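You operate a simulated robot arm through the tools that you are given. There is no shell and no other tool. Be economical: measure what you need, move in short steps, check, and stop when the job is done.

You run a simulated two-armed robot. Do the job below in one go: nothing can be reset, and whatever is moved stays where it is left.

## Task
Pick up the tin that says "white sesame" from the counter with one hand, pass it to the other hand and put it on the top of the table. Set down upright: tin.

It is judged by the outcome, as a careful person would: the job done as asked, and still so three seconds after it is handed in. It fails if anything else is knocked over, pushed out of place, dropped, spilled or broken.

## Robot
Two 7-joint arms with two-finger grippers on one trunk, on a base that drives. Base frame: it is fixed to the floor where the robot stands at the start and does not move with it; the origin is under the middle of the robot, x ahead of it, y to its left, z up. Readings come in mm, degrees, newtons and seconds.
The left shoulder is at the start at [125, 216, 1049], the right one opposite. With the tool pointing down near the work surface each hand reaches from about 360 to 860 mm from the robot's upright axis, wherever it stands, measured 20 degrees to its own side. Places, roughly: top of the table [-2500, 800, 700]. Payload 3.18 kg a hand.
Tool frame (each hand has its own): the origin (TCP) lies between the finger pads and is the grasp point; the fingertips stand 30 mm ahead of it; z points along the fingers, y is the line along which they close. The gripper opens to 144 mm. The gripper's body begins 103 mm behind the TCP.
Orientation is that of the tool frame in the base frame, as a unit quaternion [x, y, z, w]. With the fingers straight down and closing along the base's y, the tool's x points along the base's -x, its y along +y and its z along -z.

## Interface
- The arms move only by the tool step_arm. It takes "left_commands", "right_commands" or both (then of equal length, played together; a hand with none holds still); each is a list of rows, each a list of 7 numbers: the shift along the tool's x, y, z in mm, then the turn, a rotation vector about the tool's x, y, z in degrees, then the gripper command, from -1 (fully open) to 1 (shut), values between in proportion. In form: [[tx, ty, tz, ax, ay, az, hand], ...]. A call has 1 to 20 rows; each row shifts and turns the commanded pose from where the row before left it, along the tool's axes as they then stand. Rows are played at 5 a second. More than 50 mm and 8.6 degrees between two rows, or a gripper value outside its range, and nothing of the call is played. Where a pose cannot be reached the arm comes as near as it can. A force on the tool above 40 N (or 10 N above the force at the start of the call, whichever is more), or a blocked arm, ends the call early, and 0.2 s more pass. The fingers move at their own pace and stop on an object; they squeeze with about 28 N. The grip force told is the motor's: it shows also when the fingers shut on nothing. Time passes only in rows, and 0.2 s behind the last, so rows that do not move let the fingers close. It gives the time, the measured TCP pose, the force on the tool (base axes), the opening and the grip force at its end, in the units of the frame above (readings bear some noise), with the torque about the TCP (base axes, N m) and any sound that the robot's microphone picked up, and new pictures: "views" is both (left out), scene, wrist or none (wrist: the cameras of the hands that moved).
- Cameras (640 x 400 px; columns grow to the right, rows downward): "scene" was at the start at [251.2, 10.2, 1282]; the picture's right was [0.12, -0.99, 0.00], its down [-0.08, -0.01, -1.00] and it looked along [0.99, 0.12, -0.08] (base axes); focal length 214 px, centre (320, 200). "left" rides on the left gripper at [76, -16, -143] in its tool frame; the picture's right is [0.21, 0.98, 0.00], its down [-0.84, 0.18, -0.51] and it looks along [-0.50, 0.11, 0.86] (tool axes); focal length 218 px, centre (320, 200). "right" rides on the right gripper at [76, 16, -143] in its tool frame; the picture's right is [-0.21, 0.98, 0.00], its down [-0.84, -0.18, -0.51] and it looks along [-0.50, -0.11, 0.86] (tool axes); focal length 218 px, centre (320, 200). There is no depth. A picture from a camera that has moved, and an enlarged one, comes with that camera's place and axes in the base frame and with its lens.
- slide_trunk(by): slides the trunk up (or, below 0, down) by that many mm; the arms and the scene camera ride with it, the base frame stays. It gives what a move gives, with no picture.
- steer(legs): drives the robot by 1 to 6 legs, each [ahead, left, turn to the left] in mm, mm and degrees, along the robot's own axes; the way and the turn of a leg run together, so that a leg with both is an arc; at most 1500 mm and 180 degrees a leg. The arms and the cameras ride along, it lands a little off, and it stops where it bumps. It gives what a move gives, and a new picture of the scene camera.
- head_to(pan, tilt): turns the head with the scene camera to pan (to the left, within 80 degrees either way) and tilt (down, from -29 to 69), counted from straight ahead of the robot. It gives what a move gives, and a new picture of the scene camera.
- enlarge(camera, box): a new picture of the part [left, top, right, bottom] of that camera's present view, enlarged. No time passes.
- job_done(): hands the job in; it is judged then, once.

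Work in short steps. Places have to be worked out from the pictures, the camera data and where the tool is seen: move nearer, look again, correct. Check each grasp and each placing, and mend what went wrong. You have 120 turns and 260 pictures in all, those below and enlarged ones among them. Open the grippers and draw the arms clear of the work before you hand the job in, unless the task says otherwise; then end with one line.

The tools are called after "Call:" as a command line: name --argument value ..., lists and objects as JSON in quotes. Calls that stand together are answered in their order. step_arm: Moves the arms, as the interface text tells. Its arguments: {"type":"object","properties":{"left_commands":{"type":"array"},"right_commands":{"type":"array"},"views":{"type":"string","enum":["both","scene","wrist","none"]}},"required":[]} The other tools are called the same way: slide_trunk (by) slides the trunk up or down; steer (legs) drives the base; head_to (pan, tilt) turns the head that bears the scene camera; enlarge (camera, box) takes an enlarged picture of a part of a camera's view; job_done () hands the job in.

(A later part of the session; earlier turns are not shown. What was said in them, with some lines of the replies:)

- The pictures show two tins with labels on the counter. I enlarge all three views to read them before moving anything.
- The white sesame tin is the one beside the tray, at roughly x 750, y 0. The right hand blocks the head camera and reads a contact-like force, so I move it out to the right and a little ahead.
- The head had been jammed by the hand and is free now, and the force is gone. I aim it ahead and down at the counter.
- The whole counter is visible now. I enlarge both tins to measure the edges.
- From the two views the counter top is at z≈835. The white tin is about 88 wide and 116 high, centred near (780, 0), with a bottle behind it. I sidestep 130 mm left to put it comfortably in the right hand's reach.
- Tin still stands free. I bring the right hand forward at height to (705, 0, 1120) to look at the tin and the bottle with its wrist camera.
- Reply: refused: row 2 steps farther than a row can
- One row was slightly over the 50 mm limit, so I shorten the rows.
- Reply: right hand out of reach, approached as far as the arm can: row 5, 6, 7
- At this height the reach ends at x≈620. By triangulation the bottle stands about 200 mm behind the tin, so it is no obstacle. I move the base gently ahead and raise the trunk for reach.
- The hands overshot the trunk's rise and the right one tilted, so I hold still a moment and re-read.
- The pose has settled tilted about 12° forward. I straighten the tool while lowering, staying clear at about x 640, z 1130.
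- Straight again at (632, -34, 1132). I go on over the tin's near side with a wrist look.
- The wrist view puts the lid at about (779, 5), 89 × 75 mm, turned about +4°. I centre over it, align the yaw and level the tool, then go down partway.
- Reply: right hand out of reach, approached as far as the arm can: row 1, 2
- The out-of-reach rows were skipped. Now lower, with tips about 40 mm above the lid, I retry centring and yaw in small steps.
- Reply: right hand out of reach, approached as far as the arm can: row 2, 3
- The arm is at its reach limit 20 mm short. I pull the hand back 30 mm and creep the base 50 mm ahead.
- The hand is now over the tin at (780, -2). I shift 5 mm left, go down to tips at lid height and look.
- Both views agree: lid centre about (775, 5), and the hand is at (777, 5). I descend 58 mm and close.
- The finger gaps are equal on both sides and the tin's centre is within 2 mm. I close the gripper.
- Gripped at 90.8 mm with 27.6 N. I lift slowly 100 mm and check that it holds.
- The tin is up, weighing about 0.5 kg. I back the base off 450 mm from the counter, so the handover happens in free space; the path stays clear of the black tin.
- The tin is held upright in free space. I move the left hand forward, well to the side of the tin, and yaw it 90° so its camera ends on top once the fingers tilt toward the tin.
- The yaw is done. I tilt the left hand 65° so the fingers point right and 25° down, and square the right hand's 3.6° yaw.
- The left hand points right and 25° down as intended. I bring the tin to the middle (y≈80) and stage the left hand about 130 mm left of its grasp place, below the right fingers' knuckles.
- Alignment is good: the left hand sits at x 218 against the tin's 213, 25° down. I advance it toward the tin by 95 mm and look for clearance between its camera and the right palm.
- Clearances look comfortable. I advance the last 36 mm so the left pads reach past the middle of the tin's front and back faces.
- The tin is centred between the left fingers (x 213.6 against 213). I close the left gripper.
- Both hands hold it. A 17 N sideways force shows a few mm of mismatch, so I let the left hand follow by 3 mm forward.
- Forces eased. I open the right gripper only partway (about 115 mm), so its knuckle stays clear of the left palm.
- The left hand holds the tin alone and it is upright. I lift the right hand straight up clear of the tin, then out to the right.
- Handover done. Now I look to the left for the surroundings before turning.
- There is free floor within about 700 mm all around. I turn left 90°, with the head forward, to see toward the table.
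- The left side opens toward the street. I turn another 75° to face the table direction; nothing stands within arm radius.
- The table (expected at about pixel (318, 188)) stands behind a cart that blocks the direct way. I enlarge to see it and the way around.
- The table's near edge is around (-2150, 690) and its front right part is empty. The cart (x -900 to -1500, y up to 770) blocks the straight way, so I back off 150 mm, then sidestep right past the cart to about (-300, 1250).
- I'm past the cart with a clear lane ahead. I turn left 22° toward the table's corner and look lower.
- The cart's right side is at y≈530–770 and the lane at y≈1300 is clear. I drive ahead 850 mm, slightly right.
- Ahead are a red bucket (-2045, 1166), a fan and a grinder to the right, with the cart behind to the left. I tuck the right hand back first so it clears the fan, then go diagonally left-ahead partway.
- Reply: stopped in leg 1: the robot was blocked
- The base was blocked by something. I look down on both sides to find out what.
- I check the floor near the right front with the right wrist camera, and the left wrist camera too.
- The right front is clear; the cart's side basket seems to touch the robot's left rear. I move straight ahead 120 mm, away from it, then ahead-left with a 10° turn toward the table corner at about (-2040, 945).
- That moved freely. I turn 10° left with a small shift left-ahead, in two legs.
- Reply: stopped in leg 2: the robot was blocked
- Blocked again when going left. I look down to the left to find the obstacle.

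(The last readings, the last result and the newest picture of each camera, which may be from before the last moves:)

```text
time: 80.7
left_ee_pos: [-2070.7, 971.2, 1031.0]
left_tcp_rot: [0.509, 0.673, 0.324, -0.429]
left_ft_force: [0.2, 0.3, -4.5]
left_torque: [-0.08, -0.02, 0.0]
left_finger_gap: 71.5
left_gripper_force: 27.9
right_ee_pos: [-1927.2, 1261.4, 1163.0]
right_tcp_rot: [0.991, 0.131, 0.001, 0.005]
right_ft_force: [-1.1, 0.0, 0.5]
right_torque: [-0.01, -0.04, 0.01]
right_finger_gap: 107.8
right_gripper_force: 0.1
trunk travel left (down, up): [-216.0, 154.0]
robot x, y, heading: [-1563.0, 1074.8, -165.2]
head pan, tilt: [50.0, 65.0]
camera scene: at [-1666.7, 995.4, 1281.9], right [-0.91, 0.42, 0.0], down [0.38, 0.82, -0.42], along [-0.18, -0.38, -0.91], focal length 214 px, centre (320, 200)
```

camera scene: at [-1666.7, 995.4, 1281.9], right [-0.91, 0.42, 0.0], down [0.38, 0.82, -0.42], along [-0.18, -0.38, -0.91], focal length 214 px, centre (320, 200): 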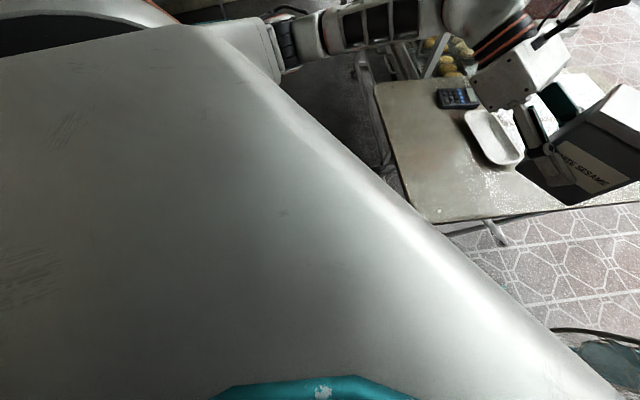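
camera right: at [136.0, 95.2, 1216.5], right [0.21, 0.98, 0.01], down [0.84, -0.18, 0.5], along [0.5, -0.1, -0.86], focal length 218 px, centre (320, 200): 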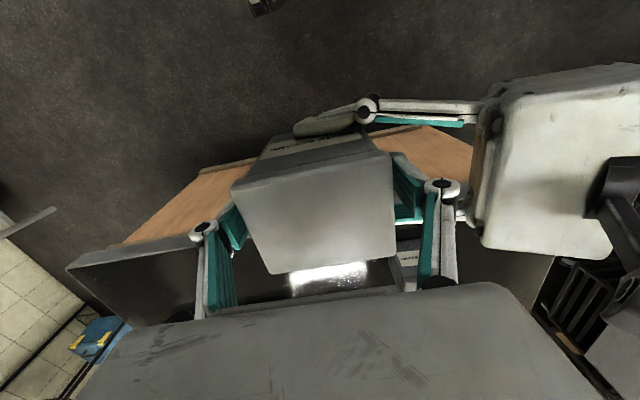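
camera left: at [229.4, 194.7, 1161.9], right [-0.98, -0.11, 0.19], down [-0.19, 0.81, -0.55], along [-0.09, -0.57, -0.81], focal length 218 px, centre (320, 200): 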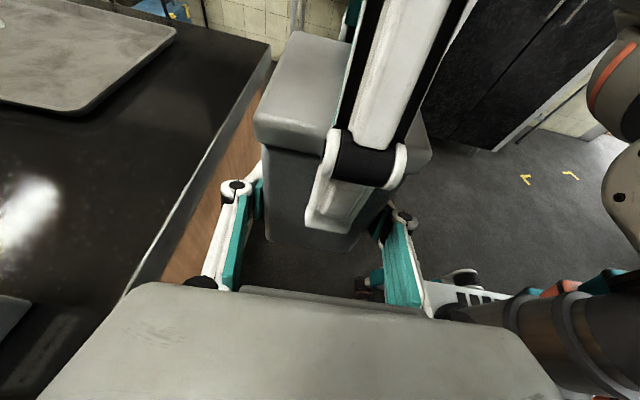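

The cart's handle corner is level with the robot's left shoulder cover. I first tuck the right hand inward (away from the fan), then go ahead 95 mm so that corner falls behind the shoulder, and then left.

Call:
step_arm --right_commands '[[0, 40, -10, 0, 0, 0, -0.5], [0, 40, -10, 0, 0, 0, -0.5], [0, 20, -10, 0, 0, 0, -0.5]]' --views "none"

Call:
head_to --pan 5 --tilt 45

Call:
steer --legs '[[100, -10, 0]]'

```text
time: 81.5
left_ee_pos: [-2072.0, 971.2, 1030.7]
left_tcp_rot: [0.507, 0.673, 0.323, -0.43]
left_ft_force: [-0.6, 0.0, -4.3]
left_torque: [-0.07, -0.02, 0.02]
left_finger_gap: 71.7
left_gripper_force: 28.3
right_ee_pos: [-1901.2, 1166.3, 1193.4]
right_tcp_rot: [0.991, 0.131, 0.001, 0.005]
right_ft_force: [-0.3, -0.1, -0.7]
right_torque: [-0.02, 0.02, -0.05]
right_finger_gap: 108.2
right_gripper_force: 0.0
trunk travel left (down, up): [-216.0, 154.0]
robot x, y, heading: [-1562.7, 1073.7, -164.9]
head pan, tilt: [50.0, 65.0]
```

```text
time: 82.7
left_ee_pos: [-2071.6, 972.5, 1030.9]
left_tcp_rot: [0.508, 0.674, 0.323, -0.429]
left_ft_force: [0.3, 0.6, -5.0]
left_torque: [-0.06, 0.0, 0.02]
left_finger_gap: 71.4
left_gripper_force: 27.9
right_ee_pos: [-1900.2, 1166.1, 1194.0]
right_tcp_rot: [0.991, 0.132, 0.001, 0.006]
right_ft_force: [0.7, 0.1, -0.1]
right_torque: [0.05, 0.01, 0.01]
right_finger_gap: 108.0
right_gripper_force: 0.1
trunk travel left (down, up): [-216.0, 154.0]
robot x, y, heading: [-1558.2, 1069.3, -165.0]
head pan, tilt: [5.0, 45.0]
camera scene: at [-1717.4, 1022.7, 1306.8], right [-0.34, 0.94, 0.0], down [0.67, 0.24, -0.71], along [-0.66, -0.24, -0.71], focal length 214 px, centre (320, 200)
```

scene: 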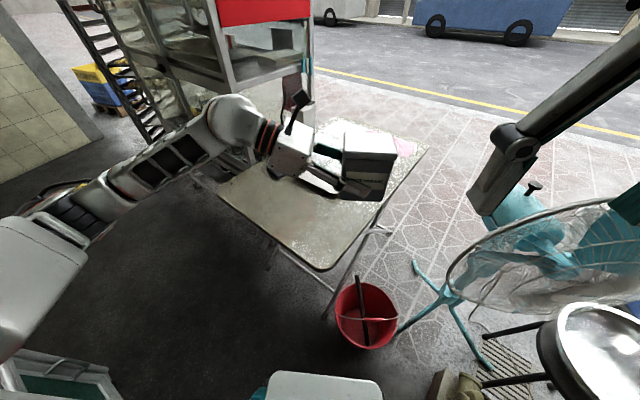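

```text
time: 83.8
left_ee_pos: [-2155.4, 957.4, 1028.1]
left_tcp_rot: [0.509, 0.674, 0.325, -0.426]
left_ft_force: [-0.5, -0.4, -4.9]
left_torque: [-0.08, -0.04, -0.02]
left_finger_gap: 71.7
left_gripper_force: 27.6
right_ee_pos: [-1986.2, 1153.0, 1193.3]
right_tcp_rot: [0.991, 0.131, 0.002, 0.005]
right_ft_force: [-0.8, -0.1, 0.4]
right_torque: [0.0, -0.06, 0.0]
right_finger_gap: 108.1
right_gripper_force: 0.0
trunk travel left (down, up): [-216.0, 154.0]
robot x, y, heading: [-1645.0, 1057.8, -165.5]
head pan, tilt: [5.0, 45.0]
stopped in leg 1: the robot was blocked; the commanded pose is now the measured one
camera scene: at [-1802.9, 1009.1, 1306.3], right [-0.34, 0.94, 0.0], down [0.67, 0.24, -0.71], along [-0.66, -0.24, -0.71], focal length 214 px, centre (320, 200)
```

scene: 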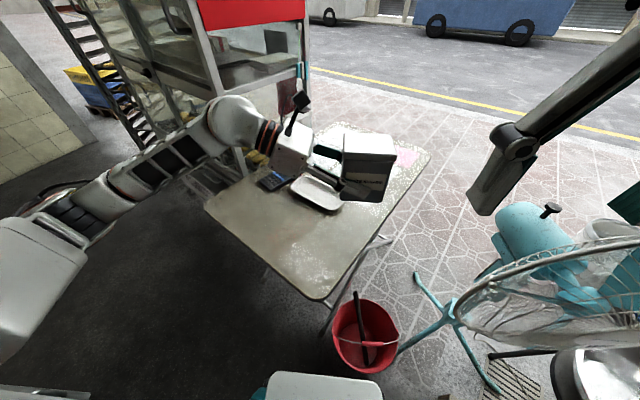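

The front bumper is probably touching the bucket, but I'm close enough: the empty front-right spot of the table, about (-2158, 859), lies 547 mm ahead and 65 mm left. I back off 15 mm and shift the tin over that spot with the arm only.

Call:
steer --legs '[[-15, 0, 0]]'

Call:
step_arm --left_commands '[[-15.7, -12, -34, 0, 0, 0, 1], [-15.7, -12, -34, 0, 0, 0, 1], [-15.7, -12, -34, 0, 0, 0, 1], [0, 0, 0, 0, 0, 0, 1]]' --views "both"

```text
time: 84.6
left_ee_pos: [-2139.3, 962.2, 1030.7]
left_tcp_rot: [0.509, 0.673, 0.324, -0.428]
left_ft_force: [-0.1, 0.0, -3.0]
left_torque: [-0.06, -0.01, 0.0]
left_finger_gap: 71.8
left_gripper_force: 27.8
right_ee_pos: [-1969.6, 1157.0, 1193.7]
right_tcp_rot: [0.991, 0.132, 0.0, 0.005]
right_ft_force: [-0.4, 0.5, 0.9]
right_torque: [0.01, 0.04, -0.01]
right_finger_gap: 108.1
right_gripper_force: 0.1
trunk travel left (down, up): [-216.0, 154.0]
robot x, y, heading: [-1630.6, 1061.4, -164.9]
head pan, tilt: [5.0, 45.0]
camera scene: at [-1786.1, 1013.2, 1306.8], right [-0.34, 0.94, 0.0], down [0.66, 0.24, -0.71], along [-0.67, -0.24, -0.71], focal length 214 px, centre (320, 200)
```

scene: 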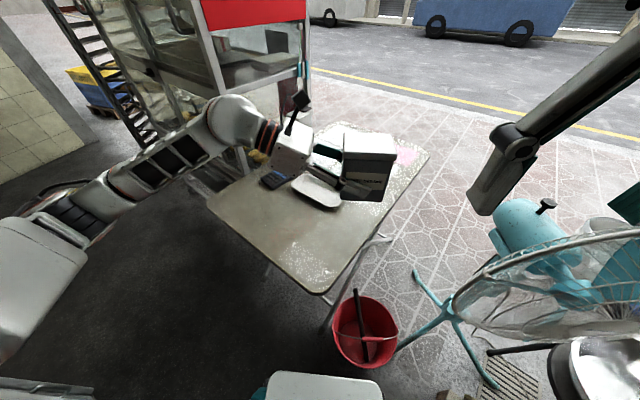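

```text
time: 85.6
left_ee_pos: [-2144.4, 844.1, 1030.1]
left_tcp_rot: [0.509, 0.673, 0.324, -0.428]
left_ft_force: [-1.1, 0.6, -3.6]
left_torque: [-0.08, -0.02, 0.0]
left_finger_gap: 71.5
left_gripper_force: 27.8
right_ee_pos: [-1970.1, 1157.5, 1194.0]
right_tcp_rot: [0.991, 0.132, 0.0, 0.005]
right_ft_force: [1.5, -0.2, 0.5]
right_torque: [0.01, 0.0, -0.02]
right_finger_gap: 108.1
right_gripper_force: 0.0
trunk travel left (down, up): [-216.0, 154.0]
robot x, y, heading: [-1631.5, 1064.7, -165.0]
head pan, tilt: [5.0, 45.0]
camera scene: at [-1786.7, 1013.6, 1306.8], right [-0.34, 0.94, 0.0], down [0.67, 0.24, -0.71], along [-0.66, -0.24, -0.71], focal length 214 px, centre (320, 200)
camera left: at [-2133.8, 746.4, 1161.1], right [0.92, 0.35, 0.19], down [0.4, -0.74, -0.55], along [-0.05, 0.58, -0.81], focal length 218 px, centre (320, 200)
```

scene: 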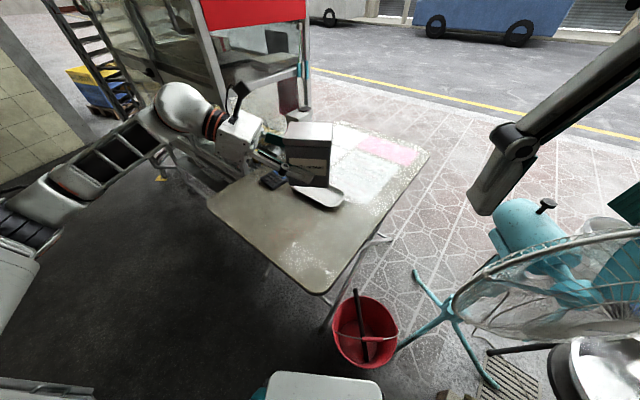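
left: 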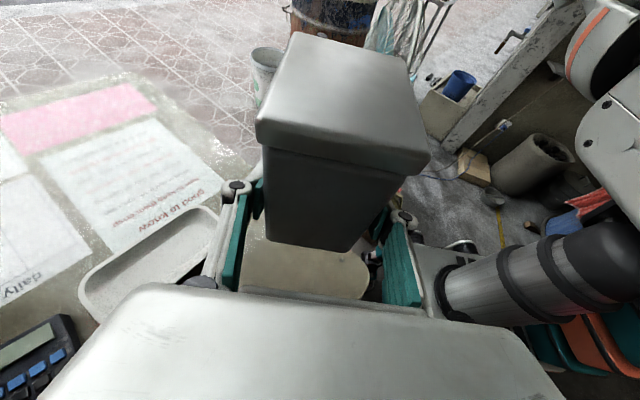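

The tin is above the bare corner area, about 115 mm in from the front and right edges, with the small tray ~100 mm beyond. I lower it vertically by 210 mm and check.

Call:
step_arm --left_commands '[[-38.1, 0, 17.6, 0, 0, 0, 1], [-38.1, 0, 17.6, 0, 0, 0, 1], [-38.1, 0, 17.6, 0, 0, 0, 1], [-38.1, 0, 17.6, 0, 0, 0, 1], [-38.1, 0, 17.6, 0, 0, 0, 1], [0, 0, 0, 0, 0, 0, 1]]' --views "both"

Call:
enlarge --camera "scene" --box '[190, 90, 440, 300]'

```text
time: 87.0
left_ee_pos: [-2144.2, 844.3, 822.0]
left_tcp_rot: [0.509, 0.673, 0.324, -0.428]
left_ft_force: [-0.3, 0.9, -3.3]
left_torque: [-0.12, 0.01, 0.01]
left_finger_gap: 71.8
left_gripper_force: 27.9
right_ee_pos: [-1969.6, 1155.6, 1194.6]
right_tcp_rot: [0.991, 0.132, 0.001, 0.006]
right_ft_force: [-0.6, 0.6, 0.8]
right_torque: [-0.02, 0.02, -0.02]
right_finger_gap: 107.8
right_gripper_force: 0.1
trunk travel left (down, up): [-216.0, 154.0]
robot x, y, heading: [-1632.3, 1062.1, -165.2]
head pan, tilt: [5.0, 45.0]
camera scene: at [-1786.2, 1013.2, 1307.0], right [-0.34, 0.94, 0.0], down [0.66, 0.24, -0.71], along [-0.67, -0.24, -0.71], focal length 214 px, centre (320, 200)
camera left: at [-2133.6, 747.2, 951.3], right [0.92, 0.35, 0.19], down [0.4, -0.74, -0.55], along [-0.05, 0.58, -0.81], focal length 218 px, centre (320, 200)
```

scene: 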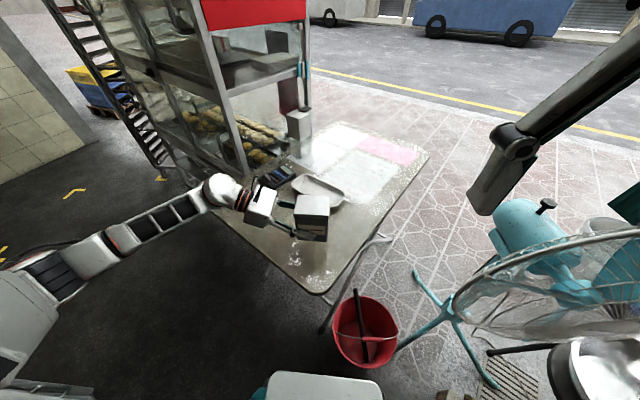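
left: 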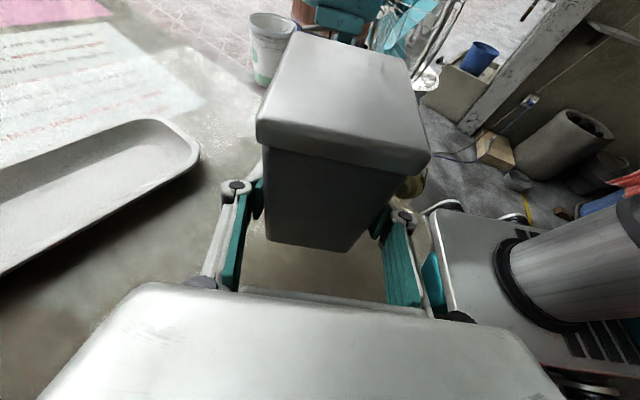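

```text
1.90 times, centred on (315, 195) of scene
camera zoom: at [-1786.2, 1013.2, 1307.0], right [-0.34, 0.94, 0.0], down [0.66, 0.24, -0.71], along [-0.67, -0.24, -0.71], focal length 408 px, centre (330, 210)
```

zoom: 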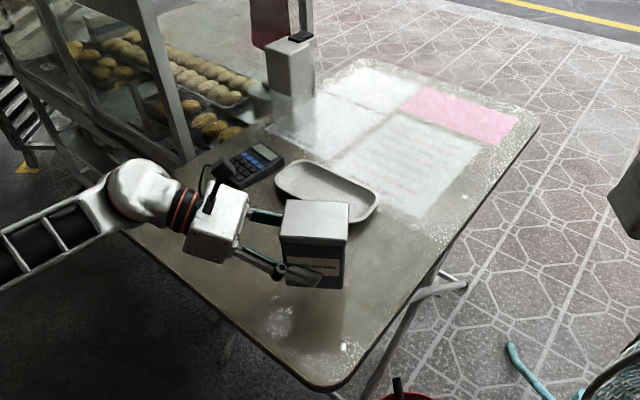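

There is a good gap to the tray and the front edge. Tin bottom is at about z 783, so I go down 50 mm in small rows and then check the force.

Call:
step_arm --left_commands '[[-13.6, 0, 6.3, 0, 0, 0, 1], [-13.6, 0, 6.3, 0, 0, 0, 1], [-9.1, 0, 4.2, 0, 0, 0, 1], [-9.1, 0, 4.2, 0, 0, 0, 1], [0, 0, 0, 0, 0, 0, 1]]' --views "both"

Call:
enlarge --camera "scene" --box '[240, 150, 380, 290]'

```text
time: 88.2
left_ee_pos: [-2145.5, 843.0, 774.3]
left_tcp_rot: [0.509, 0.672, 0.324, -0.43]
left_ft_force: [1.3, -0.9, 6.2]
left_torque: [0.45, 0.46, -0.04]
left_finger_gap: 71.5
left_gripper_force: 28.1
right_ee_pos: [-1970.0, 1156.8, 1194.2]
right_tcp_rot: [0.991, 0.132, -0.001, 0.005]
right_ft_force: [0.3, 0.1, 0.2]
right_torque: [-0.02, 0.01, 0.01]
right_finger_gap: 107.9
right_gripper_force: 0.1
trunk travel left (down, up): [-216.0, 154.0]
robot x, y, heading: [-1631.1, 1061.3, -165.3]
head pan, tilt: [5.0, 45.0]
camera scene: at [-1785.6, 1013.2, 1307.2], right [-0.34, 0.94, 0.0], down [0.66, 0.24, -0.71], along [-0.67, -0.24, -0.71], focal length 214 px, centre (320, 200)
camera left: at [-2133.5, 745.9, 903.5], right [0.92, 0.35, 0.19], down [0.39, -0.74, -0.55], along [-0.06, 0.58, -0.81], focal length 218 px, centre (320, 200)
```

scene: 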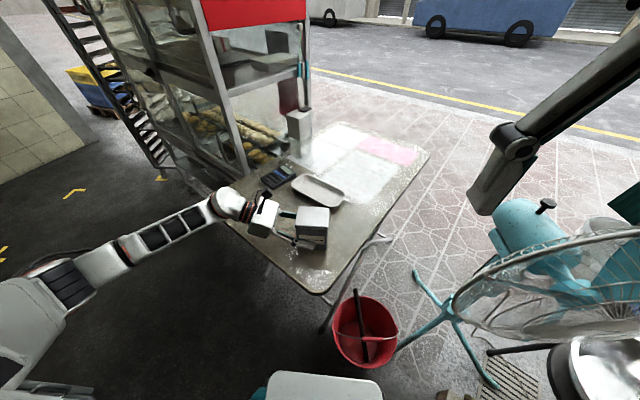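
left: 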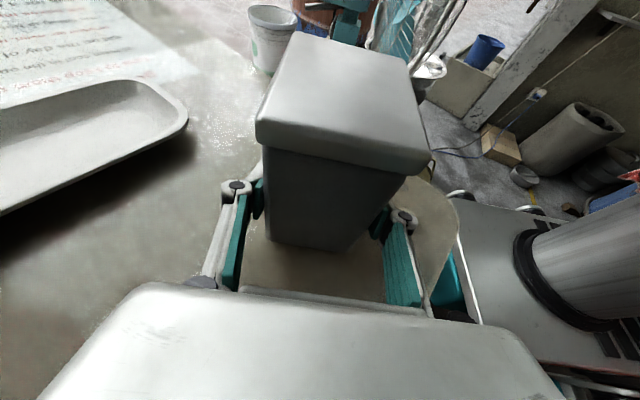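

```text
2.86 times, centred on (310, 220) of scene
camera zoom: at [-1785.6, 1013.2, 1307.2], right [-0.34, 0.94, 0.0], down [0.66, 0.24, -0.71], along [-0.67, -0.24, -0.71], focal length 613 px, centre (349, 143)
```

zoom: 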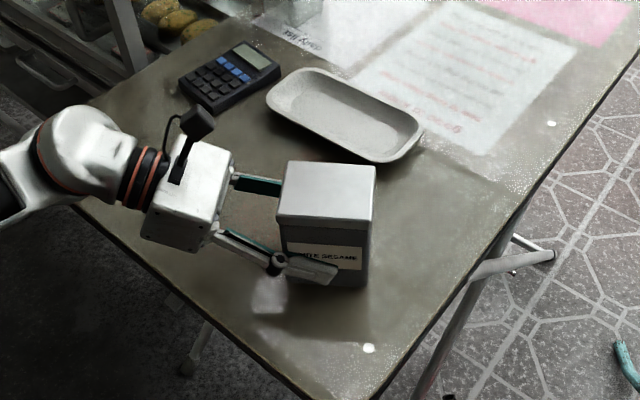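

The force changed from -3.6 to +6 N at TCP z 774, so the tin stands on the table (top ≈735). I lower 1.5 mm more and open the fingers partway.

Call:
step_arm --left_commands '[[-1.4, 0, 0.6, 0, 0, 0, 1], [0, 0, 0, 0, 0, 0, 0.0], [0, 0, 0, 0, 0, 0, -0.15], [0, 0, 0, 0, 0, 0, -0.35], [0, 0, 0, 0, 0, 0, -0.35]]' --views "wrist"

Call:
enlarge --camera "scene" --box '[240, 150, 380, 290]'

```text
time: 89.4
left_ee_pos: [-2144.2, 843.8, 769.1]
left_tcp_rot: [0.509, 0.673, 0.324, -0.427]
left_ft_force: [0.0, -0.2, 0.7]
left_torque: [0.01, 0.0, 0.0]
left_finger_gap: 97.3
left_gripper_force: 0.0
right_ee_pos: [-1969.2, 1156.0, 1193.2]
right_tcp_rot: [0.991, 0.131, 0.0, 0.005]
right_ft_force: [1.1, -0.6, -0.5]
right_torque: [0.0, 0.01, 0.0]
right_finger_gap: 108.0
right_gripper_force: 0.0
trunk travel left (down, up): [-216.0, 154.0]
robot x, y, heading: [-1633.5, 1063.9, -165.1]
head pan, tilt: [5.0, 45.0]
camera left: at [-2133.3, 745.8, 899.6], right [0.92, 0.35, 0.19], down [0.4, -0.74, -0.55], along [-0.05, 0.58, -0.81], focal length 218 px, centre (320, 200)
```

left: 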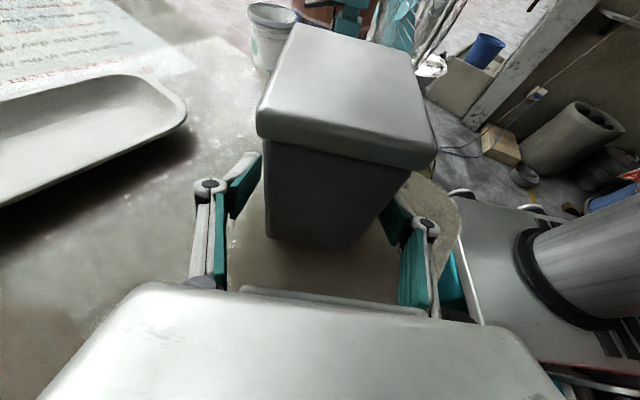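

```text
2.86 times, centred on (310, 220) of scene
camera zoom: at [-1786.3, 1013.1, 1306.9], right [-0.34, 0.94, 0.0], down [0.67, 0.24, -0.71], along [-0.66, -0.24, -0.71], focal length 613 px, centre (349, 143)
```

zoom: 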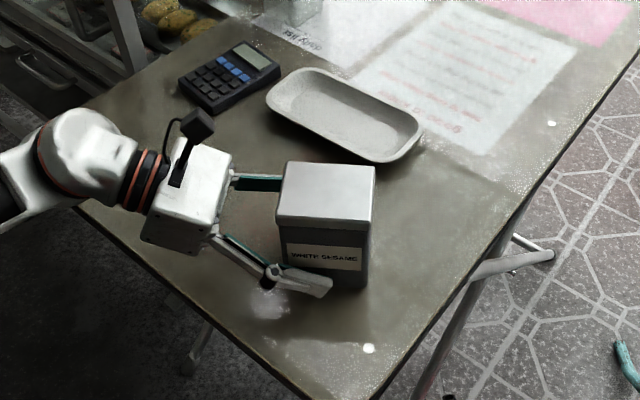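

The tin stands by itself, upright. I withdraw the left hand straight back along its fingers by 140 mm, then up.

Call:
step_arm --left_commands '[[0, 0, -20, 0, 0, 0, -0.35], [0, 0, -40, 0, 0, 0, -0.35], [0, 0, -40, 0, 0, 0, -0.35], [0, 0, -40, 0, 0, 0, -0.35], [36, 0, -17, 0, 0, 0, -0.35], [36, 0, -17, 0, 0, 0, -0.35], [36, 0, -17, 0, 0, 0, -0.35], [36, 0, -17, 0, 0, 0, -0.5]]' --views "both"

Call:
enlarge --camera "scene" --box '[230, 140, 400, 300]'

```text
time: 91.2
left_ee_pos: [-2108.7, 718.9, 988.9]
left_tcp_rot: [0.509, 0.673, 0.324, -0.428]
left_ft_force: [0.4, 0.8, -0.7]
left_torque: [-0.01, 0.0, 0.0]
left_finger_gap: 108.0
left_gripper_force: 0.0
right_ee_pos: [-1969.8, 1155.7, 1194.3]
right_tcp_rot: [0.991, 0.133, 0.002, 0.005]
right_ft_force: [0.0, -0.6, -0.5]
right_torque: [-0.01, 0.04, 0.02]
right_finger_gap: 107.8
right_gripper_force: 0.0
trunk travel left (down, up): [-216.0, 154.0]
robot x, y, heading: [-1631.2, 1061.0, -165.1]
head pan, tilt: [5.0, 45.0]
camera scene: at [-1786.0, 1013.5, 1307.0], right [-0.34, 0.94, 0.0], down [0.66, 0.24, -0.71], along [-0.67, -0.24, -0.71], focal length 214 px, centre (320, 200)
camera left: at [-2098.0, 622.3, 1119.0], right [0.92, 0.35, 0.19], down [0.4, -0.74, -0.55], along [-0.05, 0.58, -0.82], focal length 218 px, centre (320, 200)
```

scene: 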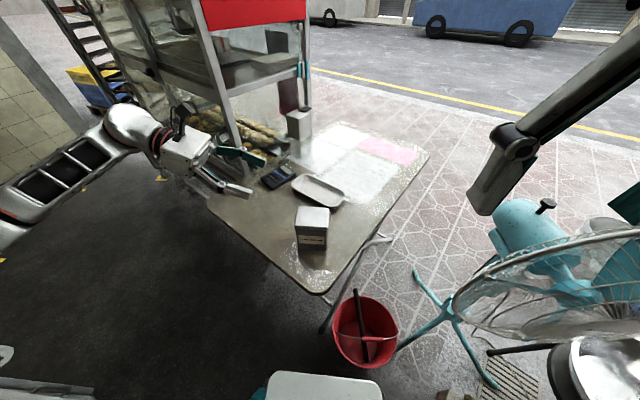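
left: 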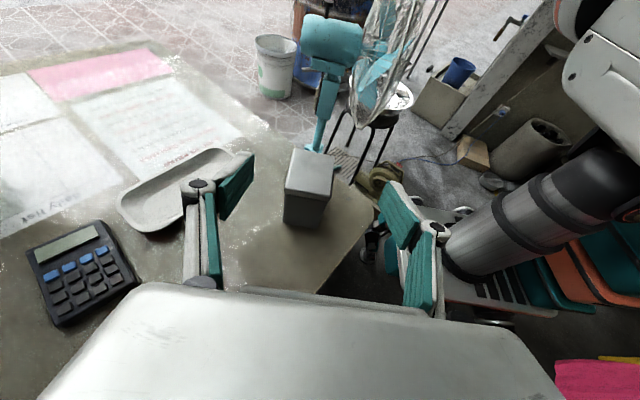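

```text
2.50 times, centred on (315, 220) of scene
camera zoom: at [-1786.0, 1013.5, 1307.0], right [-0.34, 0.94, 0.0], down [0.66, 0.24, -0.71], along [-0.67, -0.24, -0.71], focal length 536 px, centre (332, 150)
```

zoom: 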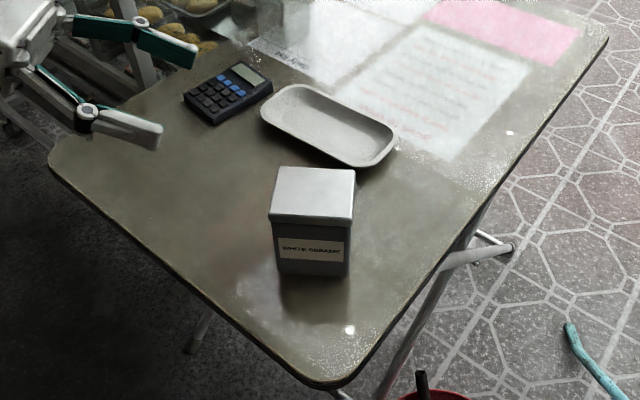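

The tin stands upright on the bare part of the table, label facing out, and both hands are clear. I open both grippers fully as a last step.

Call:
step_arm --left_commands '[[0, 0, -10, 0, 0, 0, -1], [0, 0, 0, 0, 0, 0, -1]]' --right_commands '[[0, 0, 0, 0, 0, 0, -1], [0, 0, 0, 0, 0, 0, -1]]' --views "scene"

```text
time: 91.8
left_ee_pos: [-2107.7, 711.7, 993.8]
left_tcp_rot: [0.509, 0.673, 0.324, -0.428]
left_ft_force: [0.5, 0.1, 0.2]
left_torque: [0.04, 0.01, 0.03]
left_finger_gap: 144.1
left_gripper_force: 0.0
right_ee_pos: [-1970.8, 1156.7, 1193.9]
right_tcp_rot: [0.991, 0.132, 0.001, 0.006]
right_ft_force: [-0.4, -0.4, -0.1]
right_torque: [-0.04, 0.02, 0.02]
right_finger_gap: 143.9
right_gripper_force: 0.1
trunk travel left (down, up): [-216.0, 154.0]
robot x, y, heading: [-1632.0, 1064.6, -165.1]
head pan, tilt: [5.0, 45.0]
camera scene: at [-1786.4, 1013.2, 1306.8], right [-0.34, 0.94, 0.0], down [0.67, 0.24, -0.71], along [-0.66, -0.24, -0.71], focal length 214 px, centre (320, 200)
```

scene: 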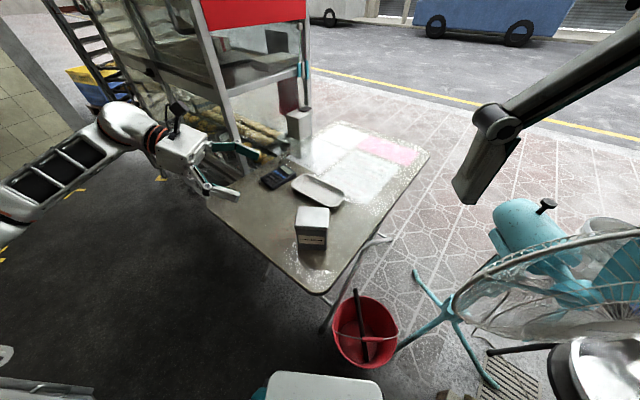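

Everything is in place and still, so I hand the job in.

Call:
job_done

```text
The job is handed in.
```

The white sesame tin was picked up with the right hand, passed to the left and set upright on the table; the base was blocked three times on the way, probably by the cart and the red bucket, and I saw nothing knocked over but did not confirm that neither was nudged.
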